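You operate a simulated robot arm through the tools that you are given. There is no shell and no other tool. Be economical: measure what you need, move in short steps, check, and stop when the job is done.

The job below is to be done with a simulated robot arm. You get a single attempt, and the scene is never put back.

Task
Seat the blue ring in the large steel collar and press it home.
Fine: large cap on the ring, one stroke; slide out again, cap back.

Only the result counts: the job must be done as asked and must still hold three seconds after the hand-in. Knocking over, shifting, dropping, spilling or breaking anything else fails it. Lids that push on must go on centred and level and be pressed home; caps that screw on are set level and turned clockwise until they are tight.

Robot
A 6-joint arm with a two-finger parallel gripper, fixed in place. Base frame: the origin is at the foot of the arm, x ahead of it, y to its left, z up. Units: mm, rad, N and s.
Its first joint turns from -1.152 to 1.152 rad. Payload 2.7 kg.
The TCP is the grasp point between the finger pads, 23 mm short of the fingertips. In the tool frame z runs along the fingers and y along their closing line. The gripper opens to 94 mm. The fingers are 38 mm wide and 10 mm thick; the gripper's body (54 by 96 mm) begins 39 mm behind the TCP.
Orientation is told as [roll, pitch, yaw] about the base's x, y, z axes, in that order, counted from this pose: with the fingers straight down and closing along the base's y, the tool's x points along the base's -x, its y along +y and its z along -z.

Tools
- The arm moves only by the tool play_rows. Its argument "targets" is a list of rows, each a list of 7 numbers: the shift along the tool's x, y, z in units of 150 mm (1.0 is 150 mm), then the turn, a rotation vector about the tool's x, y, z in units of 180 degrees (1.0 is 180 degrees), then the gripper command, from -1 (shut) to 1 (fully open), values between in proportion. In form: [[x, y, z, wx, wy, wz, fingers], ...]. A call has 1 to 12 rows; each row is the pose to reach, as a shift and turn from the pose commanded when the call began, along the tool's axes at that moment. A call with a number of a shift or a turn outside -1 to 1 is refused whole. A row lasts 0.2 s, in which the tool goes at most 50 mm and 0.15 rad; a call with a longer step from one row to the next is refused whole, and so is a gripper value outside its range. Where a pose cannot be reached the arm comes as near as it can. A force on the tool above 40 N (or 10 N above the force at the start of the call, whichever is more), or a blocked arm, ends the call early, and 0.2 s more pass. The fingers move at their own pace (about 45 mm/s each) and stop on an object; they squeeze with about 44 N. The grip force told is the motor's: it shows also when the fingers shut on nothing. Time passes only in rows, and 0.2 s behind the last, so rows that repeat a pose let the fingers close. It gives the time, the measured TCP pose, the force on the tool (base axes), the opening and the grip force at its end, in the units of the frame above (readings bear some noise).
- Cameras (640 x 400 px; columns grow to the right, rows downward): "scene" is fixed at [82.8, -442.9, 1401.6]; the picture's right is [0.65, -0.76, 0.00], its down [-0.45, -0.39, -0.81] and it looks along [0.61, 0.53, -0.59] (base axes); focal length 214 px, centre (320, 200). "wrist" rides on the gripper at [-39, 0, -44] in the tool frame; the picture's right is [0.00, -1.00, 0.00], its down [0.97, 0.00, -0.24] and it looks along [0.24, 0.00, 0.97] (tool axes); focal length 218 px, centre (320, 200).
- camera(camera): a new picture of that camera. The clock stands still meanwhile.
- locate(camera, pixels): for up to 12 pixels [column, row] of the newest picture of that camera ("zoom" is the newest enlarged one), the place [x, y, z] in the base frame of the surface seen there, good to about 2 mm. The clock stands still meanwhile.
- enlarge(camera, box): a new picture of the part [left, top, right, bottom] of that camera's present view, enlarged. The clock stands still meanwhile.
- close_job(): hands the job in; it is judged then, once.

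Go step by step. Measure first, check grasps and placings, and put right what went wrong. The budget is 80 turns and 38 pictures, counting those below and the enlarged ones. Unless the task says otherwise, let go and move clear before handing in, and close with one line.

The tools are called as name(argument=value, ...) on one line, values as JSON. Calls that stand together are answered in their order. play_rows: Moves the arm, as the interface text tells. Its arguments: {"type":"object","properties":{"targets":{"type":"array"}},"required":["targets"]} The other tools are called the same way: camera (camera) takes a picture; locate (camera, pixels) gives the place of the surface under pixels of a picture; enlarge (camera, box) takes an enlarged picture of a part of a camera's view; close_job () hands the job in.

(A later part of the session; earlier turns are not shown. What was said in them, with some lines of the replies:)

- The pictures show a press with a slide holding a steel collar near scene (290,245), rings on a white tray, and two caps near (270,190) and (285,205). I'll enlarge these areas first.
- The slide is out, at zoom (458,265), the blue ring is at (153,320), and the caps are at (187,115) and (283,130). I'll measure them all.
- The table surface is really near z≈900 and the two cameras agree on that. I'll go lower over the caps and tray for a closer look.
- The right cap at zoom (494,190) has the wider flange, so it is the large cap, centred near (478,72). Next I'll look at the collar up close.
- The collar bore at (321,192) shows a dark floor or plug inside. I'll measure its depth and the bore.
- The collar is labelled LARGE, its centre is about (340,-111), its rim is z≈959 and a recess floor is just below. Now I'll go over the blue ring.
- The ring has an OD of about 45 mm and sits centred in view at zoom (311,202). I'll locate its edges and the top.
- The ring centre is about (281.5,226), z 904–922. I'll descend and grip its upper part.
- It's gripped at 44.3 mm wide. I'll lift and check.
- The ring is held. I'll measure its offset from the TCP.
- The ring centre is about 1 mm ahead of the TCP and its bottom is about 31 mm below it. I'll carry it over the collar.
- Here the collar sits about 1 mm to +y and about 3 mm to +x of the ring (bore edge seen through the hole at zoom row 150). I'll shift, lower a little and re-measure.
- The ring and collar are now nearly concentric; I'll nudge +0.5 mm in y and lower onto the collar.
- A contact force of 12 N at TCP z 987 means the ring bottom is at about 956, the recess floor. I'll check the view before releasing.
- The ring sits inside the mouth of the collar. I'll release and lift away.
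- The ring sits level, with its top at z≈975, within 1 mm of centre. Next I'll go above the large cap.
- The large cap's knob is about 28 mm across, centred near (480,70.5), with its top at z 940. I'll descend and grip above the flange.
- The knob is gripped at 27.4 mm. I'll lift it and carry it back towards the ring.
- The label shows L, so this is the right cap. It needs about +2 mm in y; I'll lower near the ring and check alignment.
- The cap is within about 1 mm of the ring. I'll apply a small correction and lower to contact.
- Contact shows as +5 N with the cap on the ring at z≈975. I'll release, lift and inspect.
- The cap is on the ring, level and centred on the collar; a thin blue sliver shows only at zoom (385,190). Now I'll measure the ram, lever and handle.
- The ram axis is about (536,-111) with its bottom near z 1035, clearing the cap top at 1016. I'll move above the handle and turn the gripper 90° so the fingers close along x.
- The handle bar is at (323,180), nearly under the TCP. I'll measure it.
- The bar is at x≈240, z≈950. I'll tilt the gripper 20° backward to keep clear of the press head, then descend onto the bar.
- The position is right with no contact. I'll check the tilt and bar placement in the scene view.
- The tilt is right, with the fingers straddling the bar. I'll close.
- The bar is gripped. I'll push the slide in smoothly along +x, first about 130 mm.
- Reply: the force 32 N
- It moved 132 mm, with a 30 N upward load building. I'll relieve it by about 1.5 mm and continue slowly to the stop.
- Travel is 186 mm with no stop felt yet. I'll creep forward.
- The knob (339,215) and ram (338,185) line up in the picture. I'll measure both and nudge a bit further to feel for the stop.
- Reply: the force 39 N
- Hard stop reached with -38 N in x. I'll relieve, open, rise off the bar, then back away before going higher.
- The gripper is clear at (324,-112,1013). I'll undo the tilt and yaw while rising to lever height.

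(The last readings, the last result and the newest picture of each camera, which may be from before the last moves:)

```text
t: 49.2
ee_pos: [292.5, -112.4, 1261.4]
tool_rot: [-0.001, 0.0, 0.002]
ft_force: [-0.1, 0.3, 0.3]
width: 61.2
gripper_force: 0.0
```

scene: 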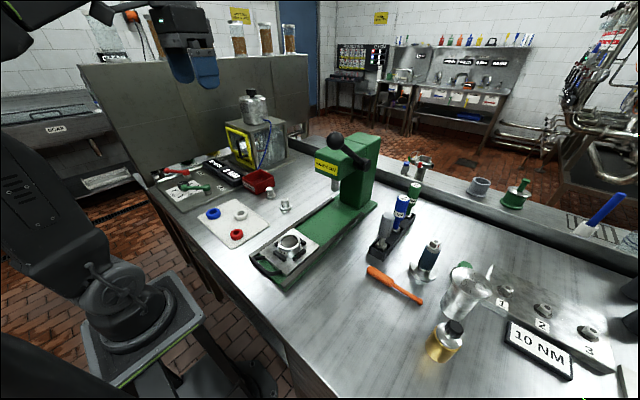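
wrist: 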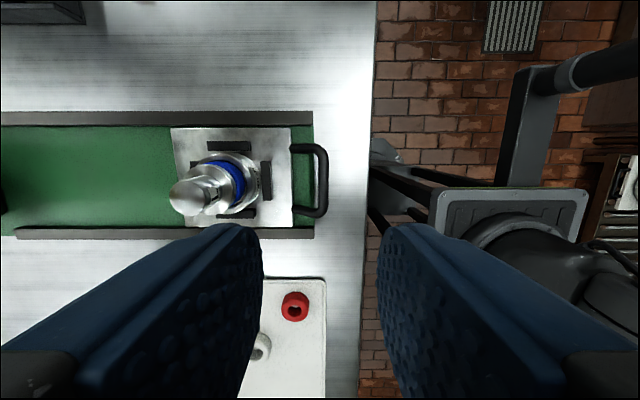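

Next I'll move to above and in front of the ball with a 20° lean and look.

play_rows(targets=[[0, -0.12, -0.2, 0, 0, 0, 0.3], [-0.1, -0.3, -0.4, 0, -0.037, 0, 0.3], [-0.3, -0.48, -0.45, 0, -0.074, 0, 0.3], [-0.5, -0.48, -0.45, 0, -0.111, 0, 0.3], [-0.67, -0.48, -0.45, 0, -0.111, 0, 0.3], [-0.67, -0.48, -0.45, 0, -0.111, 0, 0.3]])

camera(camera="wrist")

locate(camera="wrist", pixels=[[320, 200], [300, 200], [340, 200], [320, 180], [320, 220], [320, 150], [320, 120], [320, 250]])

```text
t: 50.6
ee_pos: [392.3, -183.0, 1330.4]
tool_rot: [0.001, -0.35, 0.0]
ft_force: [-0.2, -0.7, 0.3]
width: 60.8
gripper_force: 0.0
```

```text
8 pictures are left
```

wrist: 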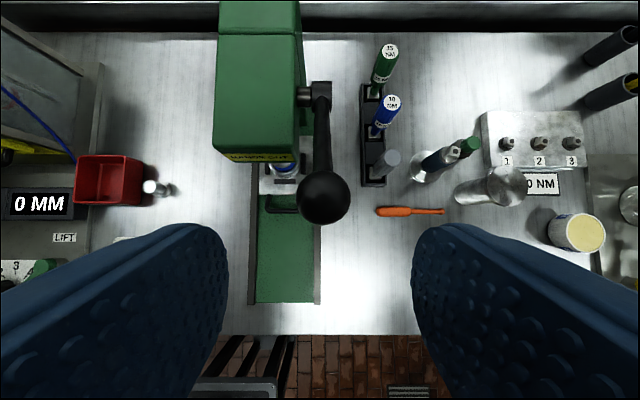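

```text
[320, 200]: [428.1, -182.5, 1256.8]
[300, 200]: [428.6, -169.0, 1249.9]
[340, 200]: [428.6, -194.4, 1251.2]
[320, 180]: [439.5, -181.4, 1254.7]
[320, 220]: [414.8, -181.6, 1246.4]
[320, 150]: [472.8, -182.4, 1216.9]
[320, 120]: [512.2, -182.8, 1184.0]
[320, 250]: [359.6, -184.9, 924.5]
```

The ball centre is about (430,-184.5,1238) with a radius of 18, and the lever pivot is near (561,1131). I'll approach along the tool and grip the ball.

play_rows(targets=[[-0.01, -0.01, 0.2, 0, 0, 0, 0.3], [-0.02, -0.01, 0.4, 0, 0, 0, 0.3], [-0.025, -0.01, 0.6, 0, 0, 0, 0.3], [-0.025, -0.01, 0.665, 0, 0, 0, 0.3], [-0.025, -0.01, 0.665, 0, 0, 0, 0.3]])

play_rows(targets=[[0, 0, 0, 0, 0, 0, 0], [0, 0, 0, 0, 0, 0, -0.3], [0, 0, 0, 0, 0, 0, -0.4], [0, 0, 0, 0, 0, 0, -0.4]])

```text
t: 51.8
ee_pos: [430.1, -185.1, 1236.5]
tool_rot: [0.0, -0.349, 0.001]
ft_force: [-0.9, -0.7, -0.7]
width: 61.0
gripper_force: 0.1
```

```text
t: 52.8
ee_pos: [430.0, -185.2, 1238.1]
tool_rot: [-0.002, -0.349, 0.001]
ft_force: [-0.6, 2.9, -1.0]
width: 37.2
gripper_force: 45.2
```

The ball is gripped at 37 mm. I'll start the stroke along the lever's arc, from 39° down to about 18°.

play_rows(targets=[[0.0603, 0, 0.039, 0, 0, 0, -0.4], [0.1174, 0, 0.0808, 0, 0, 0, -0.4], [0.17, 0, 0.1247, 0, 0, 0, -0.4], [0.2207, 0, 0.1716, 0, 0, 0, -0.4], [0.2674, 0, 0.222, 0, 0, 0, -0.4], [0.3115, 0, 0.2748, 0, 0, 0, -0.4], [0.3115, 0, 0.2748, 0, 0, 0, -0.4]])

enlarge(camera="scene", box=[270, 110, 390, 240])

```text
t: 54.4
ee_pos: [399.5, -185.9, 1182.3]
tool_rot: [-0.001, -0.349, -0.002]
ft_force: [0.9, 7.5, 8.3]
width: 36.9
gripper_force: 45.2
```

```text
3.08 times, centred on (330, 175) of scene
```

zoom: 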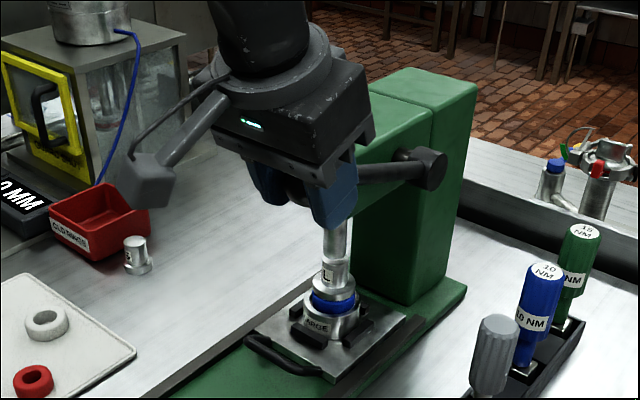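

The ram has come down to the cap with only 8 N on the tool. I'll continue the same stroke and watch the force.

play_rows(targets=[[0.041, 0, 0.056, 0, 0, 0, -0.4], [0.078, 0, 0.1135, 0, 0, 0, -0.4], [0.112, 0, 0.1735, 0, 0, 0, -0.4], [0.142, 0, 0.236, 0, 0, 0, -0.4], [0.168, 0, 0.3, 0, 0, 0, -0.4], [0.19, 0, 0.3645, 0, 0, 0, -0.4], [0.208, 0, 0.431, 0, 0, 0, -0.4], [0.222, 0, 0.499, 0, 0, 0, -0.4]])

```text
t: 56.2
ee_pos: [394.7, -185.0, 1100.1]
tool_rot: [0.003, -0.348, -0.001]
ft_force: [-8.5, 20.4, 9.0]
width: 37.2
gripper_force: 44.6
```

It's at about -10°, force still low apart from 20 N in y. I'll look at the ram and ring.

enlarge(camera="scene", box=[290, 130, 380, 240])

```text
3.64 times, centred on (335, 185) of scene
```

zoom: 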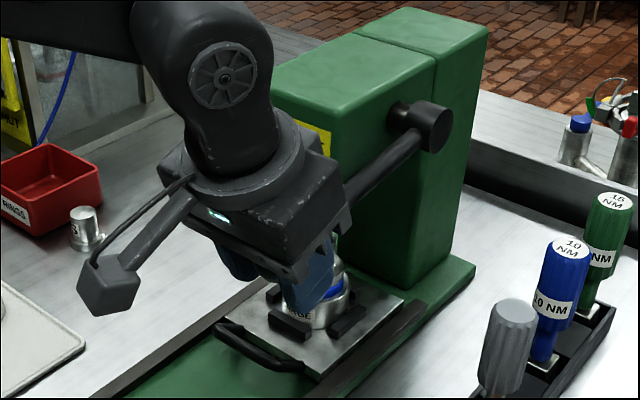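

The ring still appears to stand proud at zoom (338,285), so I'll continue the same stroke until it bottoms.

play_rows(targets=[[0.01, 0.004, 0.068, 0, 0, 0, -0.4], [0.0155, 0.004, 0.136, 0, 0, 0, -0.4], [0.017, 0.004, 0.205, 0, 0, 0, -0.4], [0.0147, 0.004, 0.274, 0, 0, 0, -0.4], [0.0077, 0.004, 0.343, 0, 0, 0, -0.4], [-0.003, 0.004, 0.411, 0, 0, 0, -0.4]])

```text
t: 56.8
ee_pos: [399.4, -185.9, 1086.8]
tool_rot: [-0.003, -0.353, 0.002]
ft_force: [-17.2, 8.7, 18.5]
width: 37.5
gripper_force: 45.6
stopped in row 3: the force on the tool passed its limit (the readings are from after the stop); the commanded pose is now the measured one
```

The call stopped near -15° on force. I'll try a little further to tell a hard stop from press resistance.

play_rows(targets=[[0.002, 0, 0.02, 0, 0, 0, -0.4], [0.004, 0, 0.04, 0, 0, 0, -0.4], [0.006, 0, 0.068, 0, 0, 0, -0.4], [0.007, 0, 0.1, 0, 0, 0, -0.4]])

```text
t: 57.2
ee_pos: [397.5, -185.6, 1087.4]
tool_rot: [-0.004, -0.356, 0.003]
ft_force: [-16.2, 6.6, 17.4]
width: 37.0
gripper_force: 44.8
stopped in row 1: the force on the tool passed its limit (the readings are from after the stop); the commanded pose is now the measured one
```

It doesn't move further, so it's a hard stop. I'll check the collar.

enlarge(camera="scene", box=[310, 185, 360, 225])

locate(camera="zoom", pixels=[[320, 200], [360, 200], [400, 200], [340, 230], [380, 230], [400, 170], [400, 150], [400, 230]])

```text
10.00 times, centred on (335, 205) of scene
```

zoom: 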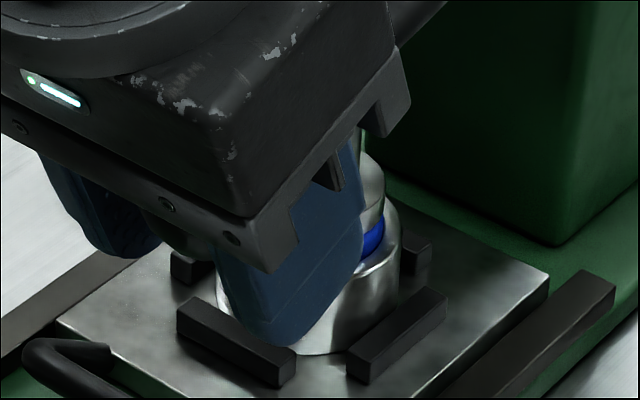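

```text
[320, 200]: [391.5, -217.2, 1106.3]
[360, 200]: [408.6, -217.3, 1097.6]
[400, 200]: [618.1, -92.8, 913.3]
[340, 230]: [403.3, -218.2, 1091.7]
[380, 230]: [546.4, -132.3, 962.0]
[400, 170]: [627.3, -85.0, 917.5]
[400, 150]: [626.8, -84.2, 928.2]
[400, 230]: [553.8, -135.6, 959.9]
```

A blue band is still visible at (375,235), with the cap bottom near z≈966, so it may not be home yet. The -x load suggests radial misfit with my arc, so I'll ease 2 mm to -x and press on down.

play_rows(targets=[[0.0125, 0, -0.0046, 0, 0, 0, -0.4], [0.0125, 0, -0.0046, 0, 0, 0, -0.4]])

play_rows(targets=[[0.001, 0, 0.012, 0, 0, 0, -0.4], [0.002, 0, 0.024, 0, 0, 0, -0.4], [0.003, 0, 0.036, 0, 0, 0, -0.4], [0.004, 0, 0.048, 0, 0, 0, -0.4], [0.005, 0, 0.06, 0, 0, 0, -0.4]])

```text
t: 57.8
ee_pos: [397.9, -186.5, 1087.6]
tool_rot: [-0.006, -0.363, 0.003]
ft_force: [2.9, 6.6, 21.6]
width: 37.1
gripper_force: 44.8
```

```text
t: 58.8
ee_pos: [398.4, -184.0, 1086.0]
tool_rot: [-0.007, -0.368, 0.001]
ft_force: [-18.5, 7.3, 20.6]
width: 37.2
gripper_force: 45.2
stopped in row 4: the force on the tool passed its limit (the readings are from after the stop); the commanded pose is now the measured one
```

Resistance rises sharply only here and repeats, as at the end of a stroke. I'll hold a firm press for a moment to be sure the ring is fully down.

play_rows(targets=[[0.003, 0, 0.01, 0, 0, 0, -0.4], [0.006, 0, 0.018, 0, 0, 0, -0.4], [0.008, 0, 0.024, 0, 0, 0, -0.4], [0.008, 0, 0.024, 0, 0, 0, -0.4], [0.008, 0, 0.024, 0, 0, 0, -0.4]])

```text
t: 59.2
ee_pos: [399.0, -184.2, 1086.8]
tool_rot: [-0.011, -0.371, 0.004]
ft_force: [-16.2, 7.1, 17.8]
width: 37.4
gripper_force: 45.0
stopped in row 2: the force on the tool passed its limit (the readings are from after the stop); the commanded pose is now the measured one
```

Definitely at the end of stroke. I'll raise the lever back along its arc.

play_rows(targets=[[-0.002, 0, -0.074, 0, 0, 0, -0.4], [-0.016, 0, -0.142, 0, 0, 0, -0.4], [-0.033, 0, -0.208, 0, 0, 0, -0.4], [-0.055, 0, -0.273, 0, 0, 0, -0.4], [-0.082, 0, -0.337, 0, 0, 0, -0.4], [-0.111, 0, -0.4, 0, 0, 0, -0.4], [-0.144, 0, -0.459, 0, 0, 0, -0.4], [-0.181, 0, -0.517, 0, 0, 0, -0.4], [-0.222, 0, -0.573, 0, 0, 0, -0.4], [-0.265, 0, -0.626, 0, 0, 0, -0.4], [-0.312, 0, -0.677, 0, 0, 0, -0.4], [-0.362, 0, -0.725, 0, 0, 0, -0.4]])

```text
t: 61.8
ee_pos: [410.6, -185.7, 1204.6]
tool_rot: [-0.008, -0.371, 0.004]
ft_force: [4.2, -6.5, -10.1]
width: 36.9
gripper_force: 45.2
```

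The lever follows. I'll finish raising it to its start position.

play_rows(targets=[[-0.06, 0, -0.05, 0, 0, 0, -0.4], [-0.125, 0, -0.096, 0, 0, 0, -0.4], [-0.183, 0, -0.133, 0, 0, 0, -0.4], [-0.183, 0, -0.133, 0, 0, 0, -0.4]])

enlarge(camera="scene", box=[290, 160, 370, 230])

locate(camera="zoom", pixels=[[320, 200], [320, 220], [320, 180], [320, 240], [320, 160], [320, 260], [320, 140], [320, 280]])

```text
t: 62.8
ee_pos: [429.2, -184.4, 1233.2]
tool_rot: [-0.009, -0.366, 0.002]
ft_force: [-8.3, -12.6, -14.1]
width: 37.1
gripper_force: 44.9
```

```text
5.71 times, centred on (330, 195) of scene
```

zoom: 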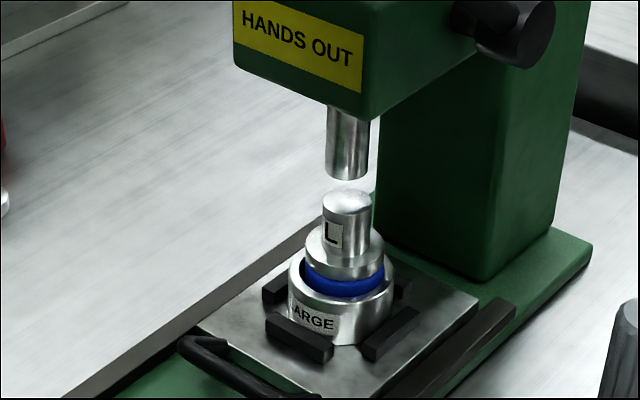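

```text
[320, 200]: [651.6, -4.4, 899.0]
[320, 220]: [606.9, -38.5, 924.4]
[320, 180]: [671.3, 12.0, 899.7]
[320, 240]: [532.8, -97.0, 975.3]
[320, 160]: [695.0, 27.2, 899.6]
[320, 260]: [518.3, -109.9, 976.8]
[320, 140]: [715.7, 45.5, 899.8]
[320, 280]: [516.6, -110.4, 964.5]
```

The lever is up. I'll get heights of the cap and ring to judge the seating.

locate(camera="zoom", pixels=[[347, 203], [340, 200], [355, 202], [345, 272], [345, 278], [345, 283], [345, 290], [345, 296], [345, 302], [345, 265], [296, 285], [347, 175]])

```text
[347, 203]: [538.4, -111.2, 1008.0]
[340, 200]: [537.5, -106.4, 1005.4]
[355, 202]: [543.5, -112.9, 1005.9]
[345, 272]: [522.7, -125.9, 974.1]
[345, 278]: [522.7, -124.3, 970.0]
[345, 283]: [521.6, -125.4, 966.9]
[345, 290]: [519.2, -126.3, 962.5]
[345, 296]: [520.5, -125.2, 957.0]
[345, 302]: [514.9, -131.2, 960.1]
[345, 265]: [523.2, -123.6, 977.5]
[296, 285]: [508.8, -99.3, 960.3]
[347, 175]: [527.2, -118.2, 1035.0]
```

The cap top dropped about 8 mm, from roughly 1014 to 1006, at a sharp hard stop, so the stroke bottomed. I'll nudge the lever to its upper rest and let go.

play_rows(targets=[[-0.015, 0, -0.012, 0, 0, 0, -0.4], [-0.015, 0, -0.012, 0, 0, 0, -0.4]])

play_rows(targets=[[0, 0, 0, 0, 0, 0, 0], [0, 0, 0, 0, 0, 0, 0.3], [0, 0, 0, 0, 0, 0, 0.3], [0, 0, -0.2, 0, 0, 0, 0.3], [0, 0, -0.45, 0, 0, 0, 0.3], [0, 0, -0.7, 0, 0, 0, 0.3], [0, 0, -0.7, 0, 0, 0, 0.3]])

camera(camera="wrist")

locate(camera="wrist", pixels=[[320, 200], [324, 195], [320, 180], [320, 220]])

```text
t: 63.4
ee_pos: [429.0, -185.1, 1234.1]
tool_rot: [-0.007, -0.363, 0.0]
ft_force: [-22.2, -14.3, -24.1]
width: 36.9
gripper_force: 44.6
```

```text
t: 65.0
ee_pos: [389.1, -183.7, 1333.0]
tool_rot: [-0.01, -0.369, 0.002]
ft_force: [0.1, 0.2, 0.5]
width: 61.1
gripper_force: 0.0
```

```text
3 pictures are left
```

wrist: 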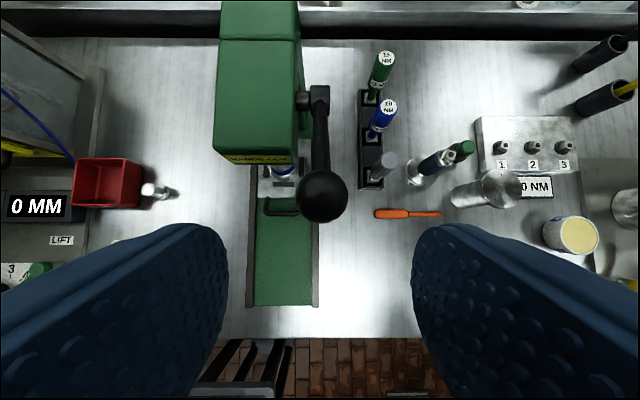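

```text
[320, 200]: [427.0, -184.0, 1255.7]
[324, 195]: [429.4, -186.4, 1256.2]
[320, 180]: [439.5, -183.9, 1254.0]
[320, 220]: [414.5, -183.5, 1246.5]
```

The lever is back at its original place. I'll retrace to the yaw-90 pose in front of the slide.

play_rows(targets=[[0.2, 0, 0, 0, 0, 0, 0.2], [0.4, 0.1, 0.05, -0.001, 0.039, 0, 0.0], [0.58, 0.25, 0.1, -0.002, 0.078, 0, -0.2], [0.7, 0.4, 0.15, -0.003, 0.1175, 0, -0.2], [0.771, 0.48, 0.203, -0.003, 0.1175, 0, -0.2], [0.771, 0.48, 0.203, -0.003, 0.1175, 0, -0.2]])

play_rows(targets=[[0, 0, 0.09, 0, 0, 0.0455, -0.2], [0, 0, 0.18, 0, 0, 0.091, -0.2], [0, 0, 0.27, 0, 0, 0.1365, -0.2], [0, 0, 0.36, 0, 0, 0.182, -0.2], [0, 0, 0.45, 0, 0, 0.2275, -0.2], [0, 0, 0.54, 0, 0, 0.273, -0.2], [0, 0, 0.63, 0, 0, 0.3185, -0.2], [0, 0, 0.72, 0, 0, 0.364, -0.2], [0, 0, 0.81, 0, 0, 0.4095, -0.2], [0, 0, 0.9, 0, 0, 0.455, -0.2], [0, 0, 1, 0, 0, 0.5, -0.2], [0, 0, 1, 0, 0, 0.5, -0.2]])

```text
t: 66.4
ee_pos: [294.8, -110.1, 1264.1]
tool_rot: [0.0, 0.001, 0.001]
ft_force: [0.3, 0.5, 0.3]
width: 37.4
gripper_force: 0.0
```

```text
t: 69.0
ee_pos: [296.1, -111.3, 1113.9]
tool_rot: [0.001, 0.0, -1.573]
ft_force: [0.4, 0.4, 0.0]
width: 37.6
gripper_force: 0.0
```

Next I'll tilt, go forward over the handle, and descend onto the bar.

play_rows(targets=[[0, 0.05, 0.2, -0.037, 0, 0, -0.2], [0, 0.1, 0.4, -0.074, 0, 0, -0.2], [0, 0.18, 0.6, -0.111, 0, 0, -0.2], [0, 0.18, 0.667, -0.111, 0, 0, -0.2], [0, 0.18, 0.667, -0.111, 0, 0, -0.2]])

play_rows(targets=[[0, 0.2, 0.073, 0, 0, 0, -0.2], [0, 0.4, 0.146, 0, 0, 0, -0.2], [0, 0.6, 0.218, 0, 0, 0, -0.2], [0, 0.73, 0.266, 0, 0, 0, -0.2], [0, 0.73, 0.266, 0, 0, 0, -0.2]])

```text
t: 70.2
ee_pos: [324.0, -111.5, 1013.2]
tool_rot: [0.351, -0.001, -1.57]
ft_force: [-0.4, 0.1, 0.1]
width: 37.6
gripper_force: 0.1
```

```text
t: 71.4
ee_pos: [441.8, -111.4, 1013.2]
tool_rot: [0.35, 0.0, -1.57]
ft_force: [-0.4, 0.3, 0.1]
width: 37.9
gripper_force: 0.1
```

play_rows(targets=[[0, -0.045, 0.09, 0, 0, 0, -0.2], [0, -0.085, 0.2, 0, 0, 0, -0.2], [0, -0.12, 0.3, 0, 0, 0, -0.2], [0, -0.147, 0.374, 0, 0, 0, -0.2], [0, -0.147, 0.374, 0, 0, 0, -0.2]])

play_rows(targets=[[0, 0, 0, 0, 0, 0, -0.5], [0, 0, 0, 0, 0, 0, -0.8], [0, 0, 0, 0, 0, 0, -0.95], [0, 0, 0, 0, 0, 0, -0.95], [0, 0, 0, 0, 0, 0, -0.95]])

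```text
t: 72.6
ee_pos: [439.5, -111.2, 952.3]
tool_rot: [0.35, 0.001, -1.571]
ft_force: [-0.8, -0.2, 0.1]
width: 37.6
gripper_force: 0.0
```

```text
t: 73.8
ee_pos: [439.4, -111.6, 952.5]
tool_rot: [0.35, -0.002, -1.567]
ft_force: [-4.2, 0.1, -2.4]
width: 10.4
gripper_force: 45.1
```

The bar is gripped. I'll pull the slide out slowly.

play_rows(targets=[[0, -0.02, -0.007, 0, 0, 0, -0.95], [0, -0.06, -0.022, 0, 0, 0, -0.95], [0, -0.13, -0.047, 0, 0, 0, -0.95], [0, -0.21, -0.076, 0, 0, 0, -0.95], [0, -0.29, -0.106, 0, 0, 0, -0.95], [0, -0.38, -0.138, 0, 0, 0, -0.95], [0, -0.47, -0.171, 0, 0, 0, -0.95], [0, -0.56, -0.204, 0, 0, 0, -0.95], [0, -0.65, -0.237, 0, 0, 0, -0.95], [0, -0.73, -0.266, 0, 0, 0, -0.95], [0, -0.79, -0.288, 0, 0, 0, -0.95], [0, -0.82, -0.298, 0, 0, 0, -0.95]])

play_rows(targets=[[0, -0.03, -0.011, 0, 0, 0, -0.95], [0, -0.08, -0.029, 0, 0, 0, -0.95], [0, -0.14, -0.051, 0, 0, 0, -0.95], [0, -0.2, -0.073, 0, 0, 0, -0.95], [0, -0.26, -0.095, 0, 0, 0, -0.95], [0, -0.32, -0.117, 0, 0, 0, -0.95], [0, -0.37, -0.135, 0, 0, 0, -0.95], [0, -0.4, -0.146, 0, 0, 0, -0.95], [0, -0.4, -0.146, 0, 0, 0, -0.95]])

```text
t: 76.4
ee_pos: [306.9, -110.4, 952.8]
tool_rot: [0.348, -0.001, -1.571]
ft_force: [4.3, 7.0, -32.7]
width: 10.8
gripper_force: 45.1
```

```text
t: 78.4
ee_pos: [242.0, -112.0, 953.0]
tool_rot: [0.343, 0.002, -1.569]
ft_force: [2.6, 15.7, -29.6]
width: 10.8
gripper_force: 45.1
```

The slide is out again at its start position. I'll relieve the load, open, and rise.

play_rows(targets=[[0, -0.004, 0.012, 0, 0, 0, -0.95], [0, -0.004, 0.012, 0, 0, 0, -0.5], [0, -0.004, 0.012, 0, 0, 0, -0.2], [0, -0.004, 0.012, 0, 0, 0, -0.2]])

play_rows(targets=[[0, 0.034, -0.094, 0, 0, 0, -0.2], [0, 0.085, -0.232, 0, 0, 0, -0.2], [0, 0.127, -0.348, 0, 0, 0, -0.2], [0, 0.169, -0.464, 0, 0, 0, -0.2], [0, 0.21, -0.58, 0.037, 0, 0, 0], [0, 0.25, -0.69, 0.074, 0, 0, 0], [0, 0.29, -0.8, 0.111, 0, 0, 0.2], [0, 0.36, -0.98, 0.111, 0, 0, 0.4], [0, 0.36, -0.98, 0.111, 0, 0, 0.4]])

```text
t: 79.4
ee_pos: [244.4, -111.9, 951.1]
tool_rot: [0.351, 0.0, -1.571]
ft_force: [-0.7, 0.1, 0.1]
width: 37.7
gripper_force: 0.0
```

```text
t: 81.4
ee_pos: [244.2, -112.2, 1106.5]
tool_rot: [0.0, 0.0, -1.571]
ft_force: [0.5, -0.4, 0.7]
width: 65.6
gripper_force: 0.1
```

Next I'll yaw back to 0 while moving over the cap, then look.

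play_rows(targets=[[0, 0.055, 0, 0, 0, -0.0455, 0.4], [0, 0.11, 0, 0, 0, -0.091, 0.4], [0, 0.165, 0, 0, 0, -0.1365, 0.4], [0, 0.22, 0, 0, 0, -0.182, 0.4], [0, 0.275, 0, 0, 0, -0.2275, 0.4], [0, 0.33, 0, 0, 0, -0.273, 0.4], [0, 0.385, 0, 0, 0, -0.3185, 0.4], [0, 0.44, 0, 0, 0, -0.364, 0.4], [0, 0.5, 0, 0, 0, -0.4095, 0.4], [0, 0.57, 0, 0, 0, -0.455, 0.4], [0, 0.65, 0, 0, 0, -0.5, 0.4], [0, 0.65, 0, 0, 0, -0.5, 0.4]])

camera(camera="wrist")

locate(camera="wrist", pixels=[[320, 195], [320, 205], [320, 215], [310, 205], [330, 205], [320, 175], [320, 168], [320, 160], [340, 180], [300, 180]])

```text
t: 84.0
ee_pos: [340.7, -110.8, 1107.7]
tool_rot: [0.002, -0.001, 0.003]
ft_force: [0.3, -0.4, -0.4]
width: 65.6
gripper_force: 0.0
```

```text
2 pictures are left
```

wrist: 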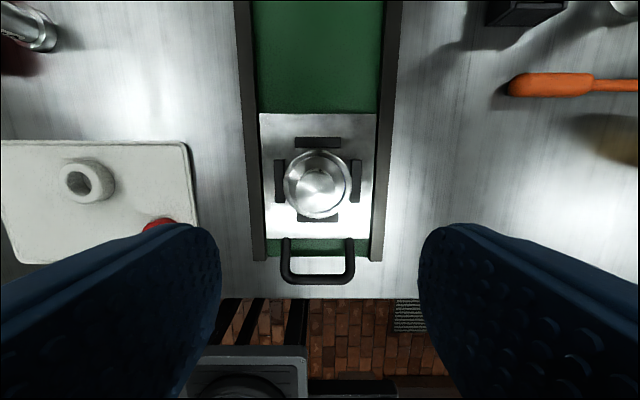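

```text
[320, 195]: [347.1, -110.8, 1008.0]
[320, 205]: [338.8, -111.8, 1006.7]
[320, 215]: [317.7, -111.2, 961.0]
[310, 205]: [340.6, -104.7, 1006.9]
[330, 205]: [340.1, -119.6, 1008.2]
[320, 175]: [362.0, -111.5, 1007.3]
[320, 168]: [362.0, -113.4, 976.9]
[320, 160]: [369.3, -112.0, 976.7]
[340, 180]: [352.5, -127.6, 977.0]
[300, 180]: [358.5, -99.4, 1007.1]
```

The knob top is at z≈1007. I'll find its edges precisely with locate on this picture.

locate(camera="wrist", pixels=[[318, 166], [318, 170], [318, 173], [318, 202], [318, 206], [318, 209], [318, 212], [296, 188], [299, 188], [302, 188], [335, 188], [338, 188]])

locate(camera="wrist", pixels=[[341, 188], [344, 188], [293, 188], [290, 188], [286, 188], [318, 152], [318, 155], [318, 149], [318, 218], [345, 180], [348, 180], [288, 180]])

```text
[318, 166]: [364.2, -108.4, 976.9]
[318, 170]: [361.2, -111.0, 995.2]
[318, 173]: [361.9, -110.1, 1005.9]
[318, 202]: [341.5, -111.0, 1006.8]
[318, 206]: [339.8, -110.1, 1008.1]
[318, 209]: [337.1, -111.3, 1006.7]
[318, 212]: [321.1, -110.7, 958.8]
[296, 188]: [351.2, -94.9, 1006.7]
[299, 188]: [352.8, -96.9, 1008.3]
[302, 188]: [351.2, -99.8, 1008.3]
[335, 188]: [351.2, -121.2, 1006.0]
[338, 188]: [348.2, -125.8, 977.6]
```

```text
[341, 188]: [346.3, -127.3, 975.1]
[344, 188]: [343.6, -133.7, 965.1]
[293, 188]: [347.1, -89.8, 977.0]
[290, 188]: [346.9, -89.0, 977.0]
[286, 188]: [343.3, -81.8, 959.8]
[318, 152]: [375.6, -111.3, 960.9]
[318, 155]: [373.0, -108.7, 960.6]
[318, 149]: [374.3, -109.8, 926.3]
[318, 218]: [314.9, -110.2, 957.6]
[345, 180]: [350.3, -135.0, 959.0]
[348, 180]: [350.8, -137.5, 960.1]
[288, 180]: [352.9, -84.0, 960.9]
```

The cap knob centre is at about (349.5,-109). I'll check where the handle and plate edges are now versus the start (bar at x≈240).

locate(camera="wrist", pixels=[[318, 277], [318, 281], [318, 274], [318, 284], [340, 279], [270, 230], [365, 230], [270, 118], [365, 118], [318, 238]])

```text
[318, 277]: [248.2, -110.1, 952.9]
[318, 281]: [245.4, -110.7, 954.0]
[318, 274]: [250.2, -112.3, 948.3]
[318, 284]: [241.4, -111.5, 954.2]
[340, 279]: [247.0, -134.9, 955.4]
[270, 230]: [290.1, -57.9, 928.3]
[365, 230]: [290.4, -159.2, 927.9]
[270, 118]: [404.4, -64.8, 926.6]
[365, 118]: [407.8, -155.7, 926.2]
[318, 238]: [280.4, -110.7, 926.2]
```

The slide is about 4 mm short of full out, which I'll fix afterwards. First I'll pick the cap off, descending over the knob.

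play_rows(targets=[[-0.059, 0.008, 0.2, 0, 0, 0, 0.4], [-0.059, 0.008, 0.4, 0, 0, 0, 0.4], [-0.059, 0.008, 0.6, 0, 0, 0, 0.4], [-0.059, 0.008, 0.692, 0, 0, 0, 0.4], [-0.059, 0.008, 0.692, 0, 0, 0, 0.4]])

play_rows(targets=[[0, 0, 0, 0, 0, 0, 0], [0, 0, 0, 0, 0, 0, -0.3], [0, 0, 0, 0, 0, 0, -0.5], [0, 0, 0, 0, 0, 0, -0.7], [0, 0, 0, 0, 0, 0, -0.7], [0, 0, 0, 0, 0, 0, -0.7]])

```text
t: 85.2
ee_pos: [349.4, -110.9, 1002.6]
tool_rot: [0.0, -0.002, 0.0]
ft_force: [0.2, -0.3, 0.1]
width: 66.1
gripper_force: 0.1
```

```text
t: 86.6
ee_pos: [350.2, -111.1, 1003.4]
tool_rot: [0.0, -0.002, -0.001]
ft_force: [-0.8, -0.3, 0.4]
width: 26.9
gripper_force: 43.8
```

The knob is gripped at 26.9 mm. I'll lift and carry it back toward its spot at (480,70).

play_rows(targets=[[0, 0, -0.05, 0, 0, 0, -0.7], [0, 0, -0.15, 0, 0, 0, -0.7], [0, 0, -0.35, 0, 0, 0, -0.7], [0, 0.2, -0.4, 0, 0, 0, -0.7], [0, 0.45, -0.4, 0, 0, 0, -0.7], [0, 0.7, -0.4, 0, 0, 0, -0.7], [-0.2, 0.9, -0.4, 0, 0, 0, -0.7], [-0.45, 1, -0.4, 0, 0, 0, -0.7], [-0.7, 1, -0.4, 0, 0, 0, -0.7], [-0.867, 1, -0.4, 0, 0, 0, -0.7], [-0.867, 1, -0.4, 0, 0, 0, -0.7]])

play_rows(targets=[[0, 0.19, 0.2, 0, 0, 0, -0.7], [0, 0.19, 0.4, 0, 0, 0, -0.7], [0, 0.19, 0.6, 0, 0, 0, -0.7], [0, 0.19, 0.75, 0, 0, 0, -0.7], [0, 0.19, 0.75, 0, 0, 0, -0.7]])

```text
t: 89.0
ee_pos: [480.1, 39.1, 1062.8]
tool_rot: [0.001, -0.001, 0.002]
ft_force: [0.4, 0.0, -0.9]
width: 26.7
gripper_force: 43.7
```

```text
t: 90.2
ee_pos: [481.0, 66.7, 951.4]
tool_rot: [0.001, -0.002, 0.0]
ft_force: [-0.6, 0.0, -0.3]
width: 27.0
gripper_force: 43.7
```

The cap is held, 14 mm above the table. I'll lower to contact.

play_rows(targets=[[0, 0.01, 0.03, 0, 0, 0, -0.7], [0, 0.01, 0.06, 0, 0, 0, -0.7], [0, 0.01, 0.085, 0, 0, 0, -0.7], [0, 0.01, 0.095, 0, 0, 0, -0.7], [0, 0.01, 0.095, 0, 0, 0, -0.7]])

```text
t: 91.4
ee_pos: [480.8, 67.7, 936.7]
tool_rot: [-0.001, -0.002, 0.0]
ft_force: [-0.5, -0.1, -0.4]
width: 26.8
gripper_force: 44.0
```

play_rows(targets=[[0, 0, 0.005, 0, 0, 0, -0.7], [0, 0, 0.01, 0, 0, 0, -0.7], [0, 0, 0.015, 0, 0, 0, -0.7], [0, 0, 0.015, 0, 0, 0, -0.7]])

```text
t: 92.4
ee_pos: [481.4, 69.5, 937.1]
tool_rot: [-0.001, -0.004, 0.0]
ft_force: [-3.9, -2.1, 16.7]
width: 27.1
gripper_force: 44.4
```

It's in contact with the table (17 N). I'll ease, release and rise.

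play_rows(targets=[[0, 0, -0.009, 0, 0, 0, -0.7], [0, 0, -0.009, 0, 0, 0, -0.3], [0, 0, -0.009, 0, 0, 0, 0.2], [0, 0, -0.009, 0, 0, 0, 0.4], [0, 0, -0.009, 0, 0, 0, 0.4], [0, 0, -0.25, 0, 0, 0, 0.4], [0, 0, -0.55, 0, 0, 0, 0.4], [0, 0, -0.85, 0, 0, 0, 0.4], [0, 0, -1, 0, 0, 0, 0.4]])

play_rows(targets=[[0.2, 0, 0, 0, 0, 0, 0.4], [0.45, -0.2, 0, 0, 0, 0, 0.4], [0.7, -0.4, 0, 0, 0, 0, 0.4], [0.9, -0.6, 0, 0, 0, 0, 0.4], [0.9, -0.8, 0, 0, 0, 0, 0.4], [0.9, -1, 0, 0, 0, 0, 0.4], [0.9, -1, 0, 0, 0, 0, 0.4]])

play_rows(targets=[[0, -0.2, 0, 0, 0, 0, 0.4], [0, -0.2, 0, 0, 0, 0, 0.4]])

camera(camera="wrist")

locate(camera="wrist", pixels=[[320, 170], [320, 200], [300, 185], [340, 185], [320, 185], [320, 165], [320, 207], [296, 185], [344, 185], [320, 155], [290, 185], [320, 160]])

```text
t: 94.4
ee_pos: [480.3, 69.6, 1083.5]
tool_rot: [0.0, -0.001, 0.002]
ft_force: [-0.6, -0.7, -1.0]
width: 65.5
gripper_force: 0.0
```

```text
t: 96.0
ee_pos: [345.4, -81.0, 1086.0]
tool_rot: [0.0, -0.002, 0.0]
ft_force: [-0.1, 0.9, -0.2]
width: 66.1
gripper_force: 0.0
```

```text
t: 96.6
ee_pos: [346.5, -112.0, 1085.0]
tool_rot: [0.0, -0.004, 0.002]
ft_force: [0.7, 0.3, 0.5]
width: 65.8
gripper_force: 0.1
```

```text
1 pictures are left
```

wrist: 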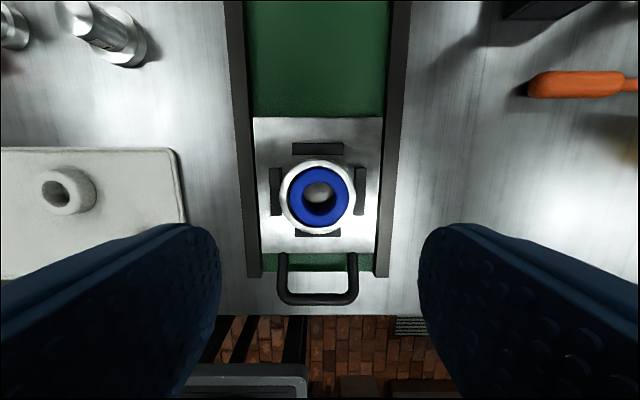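

```text
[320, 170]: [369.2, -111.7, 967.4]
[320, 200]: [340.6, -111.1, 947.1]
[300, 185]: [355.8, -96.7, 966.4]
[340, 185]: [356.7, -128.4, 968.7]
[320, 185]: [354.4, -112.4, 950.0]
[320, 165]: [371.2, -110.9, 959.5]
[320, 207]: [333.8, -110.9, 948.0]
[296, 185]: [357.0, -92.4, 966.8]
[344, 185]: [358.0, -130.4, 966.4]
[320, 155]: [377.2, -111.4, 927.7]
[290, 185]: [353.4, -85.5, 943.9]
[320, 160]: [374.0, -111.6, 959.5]
```

The ring is level at z≈967, and the floor seen through it moved from 956 to 948, so it is home. The slide is still about 4 mm short of full out, so I'll re-grip the handle and draw it out.

play_rows(targets=[[0.06, 0, 0, 0, 0, 0.0455, 0.2], [0.12, 0, 0, 0, 0, 0.091, 0.0], [0.18, 0, 0, 0, 0, 0.1365, -0.2], [0.24, 0, 0, 0, 0, 0.182, -0.2], [0.3, 0, 0, 0, 0, 0.2275, -0.2], [0.36, 0, 0, 0, 0, 0.273, -0.2], [0.42, 0, 0, 0, 0, 0.3185, -0.2], [0.48, 0, 0, 0, 0, 0.364, -0.2], [0.54, 0, 0, 0, 0, 0.4095, -0.2], [0.6, 0, 0, 0, 0, 0.455, -0.2], [0.67, 0, 0, 0, 0, 0.5, -0.2], [0.67, 0, 0, 0, 0, 0.5, -0.2]])

play_rows(targets=[[0, 0, 0.1, -0.037, 0, 0, -0.2], [0, 0, 0.2, -0.074, 0, 0, -0.2], [0, 0.01, 0.3, -0.111, 0, 0, -0.2], [0, 0.01, 0.4, -0.111, 0, 0, -0.2], [0, 0.01, 0.4, -0.111, 0, 0, -0.2]])

```text
t: 99.2
ee_pos: [244.4, -110.2, 1084.4]
tool_rot: [0.003, -0.001, -1.572]
ft_force: [0.5, 0.9, -0.7]
width: 37.5
gripper_force: 0.1
```

```text
t: 100.4
ee_pos: [247.5, -112.4, 1024.1]
tool_rot: [0.352, 0.0, -1.57]
ft_force: [0.2, -0.3, 0.2]
width: 37.5
gripper_force: 0.1
```

Aligned at x≈247. I'll descend 72 mm and close on the bar.

play_rows(targets=[[0, -0.04, 0.11, 0, 0, 0, -0.2], [0, -0.085, 0.232, 0, 0, 0, -0.2], [0, -0.127, 0.348, 0, 0, 0, -0.2], [0, -0.164, 0.45, 0, 0, 0, -0.2], [0, -0.164, 0.45, 0, 0, 0, -0.2]])

play_rows(targets=[[0, 0, 0, 0, 0, 0, -0.5], [0, 0, 0, 0, 0, 0, -0.8], [0, 0, 0, 0, 0, 0, -0.95], [0, 0, 0, 0, 0, 0, -0.95], [0, 0, 0, 0, 0, 0, -0.95]])

play_rows(targets=[[0, -0.01, -0.0036, 0, 0, 0, -0.95], [0, -0.02, -0.0073, 0, 0, 0, -0.95], [0, -0.03, -0.011, 0, 0, 0, -0.95], [0, -0.036, -0.013, 0, 0, 0, -0.95], [0, -0.036, -0.013, 0, 0, 0, -0.95]])

```text
t: 101.6
ee_pos: [247.1, -110.5, 952.6]
tool_rot: [0.349, 0.0, -1.571]
ft_force: [0.6, -0.2, -0.5]
width: 37.8
gripper_force: 0.0
```

```text
t: 102.8
ee_pos: [246.1, -110.4, 952.2]
tool_rot: [0.346, 0.001, -1.567]
ft_force: [-4.5, -0.2, -16.8]
width: 10.5
gripper_force: 44.8
```

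```text
t: 104.0
ee_pos: [240.7, -111.2, 953.4]
tool_rot: [0.344, 0.005, -1.567]
ft_force: [3.3, 12.6, -30.0]
width: 10.7
gripper_force: 45.0
```

It moved 5 mm with no stop yet. I'll pull 2–3 mm more to feel the stop.

play_rows(targets=[[0, -0.01, 0.003, 0, 0, 0, -0.95], [0, -0.02, -0.001, 0, 0, 0, -0.95], [0, -0.02, -0.001, 0, 0, 0, -0.95]])

```text
t: 104.8
ee_pos: [241.8, -111.1, 951.6]
tool_rot: [0.349, 0.003, -1.567]
ft_force: [-3.4, 36.0, 9.8]
width: 10.9
gripper_force: 45.2
out of reach, approached as far as the arm can: row 2, 3
```

The arm's inner reach limit is here; the bar is now back near its starting x. I'll release and rise.

play_rows(targets=[[0, 0.01, 0.003, 0, 0, 0, -0.95], [0, 0.01, 0.003, 0, 0, 0, -0.5], [0, 0.01, 0.003, 0, 0, 0, -0.2], [0, 0.01, 0.003, 0, 0, 0, -0.2]])

play_rows(targets=[[0, 0.034, -0.094, 0, 0, 0, -0.2], [0, 0.085, -0.232, 0, 0, 0, -0.2], [0, 0.127, -0.348, 0, 0, 0, -0.2], [0, 0.169, -0.464, 0, 0, 0, -0.2], [0, 0.21, -0.58, 0.037, 0, 0, -0.2], [0, 0.25, -0.69, 0.074, 0, 0, -0.2], [0, 0.29, -0.8, 0.111, 0, 0, -0.2], [0, 0.36, -0.98, 0.111, 0, 0, -0.2], [0, 0.36, -0.98, 0.111, 0, 0, -0.2]])

camera(camera="scene")

locate(camera="scene", pixels=[[289, 238], [285, 240], [294, 240], [265, 270], [268, 272], [262, 268], [286, 206], [283, 201], [334, 141], [333, 189], [270, 190], [284, 199]])

```text
t: 105.8
ee_pos: [243.4, -111.4, 952.1]
tool_rot: [0.352, -0.001, -1.572]
ft_force: [0.4, 0.3, 0.1]
width: 37.6
gripper_force: 0.0
```

```text
t: 107.8
ee_pos: [241.8, -112.8, 1108.3]
tool_rot: [-0.002, 0.001, -1.571]
ft_force: [0.9, -0.6, 0.1]
width: 37.7
gripper_force: 0.1
```

```text
0 pictures are left
```

scene: 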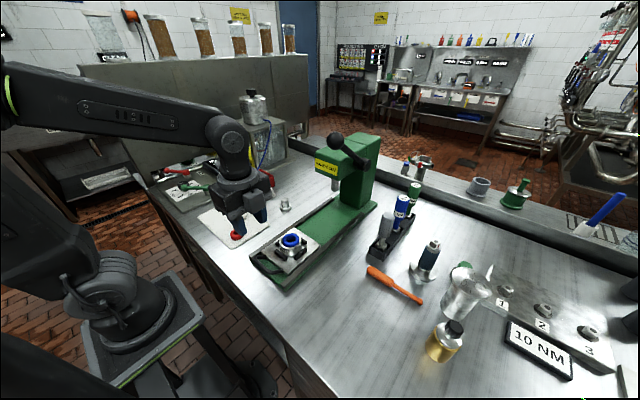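

```text
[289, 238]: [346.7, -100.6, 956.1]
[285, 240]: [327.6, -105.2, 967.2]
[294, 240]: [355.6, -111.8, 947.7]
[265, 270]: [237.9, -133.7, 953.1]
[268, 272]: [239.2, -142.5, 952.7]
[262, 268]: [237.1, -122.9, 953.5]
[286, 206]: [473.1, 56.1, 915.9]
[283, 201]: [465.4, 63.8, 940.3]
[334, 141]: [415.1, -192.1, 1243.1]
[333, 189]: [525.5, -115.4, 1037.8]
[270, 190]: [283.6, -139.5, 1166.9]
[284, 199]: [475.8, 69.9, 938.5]
```

The final readings show the slide handle back at x≈238, the ring seated and level at z≈967, the cap in its original place (same readings as at the start), and the lever up. The arm is clear, so I'll hand in.

close_job()

```text
The job is handed in.
```

I pressed the blue ring into the large steel collar with the large cap in one lever stroke, then slid the collar out again and put the cap back. The ring went down about 8 mm to a hard stop and sits level, about 8 mm above the collar's rim; I took that stop to be home.
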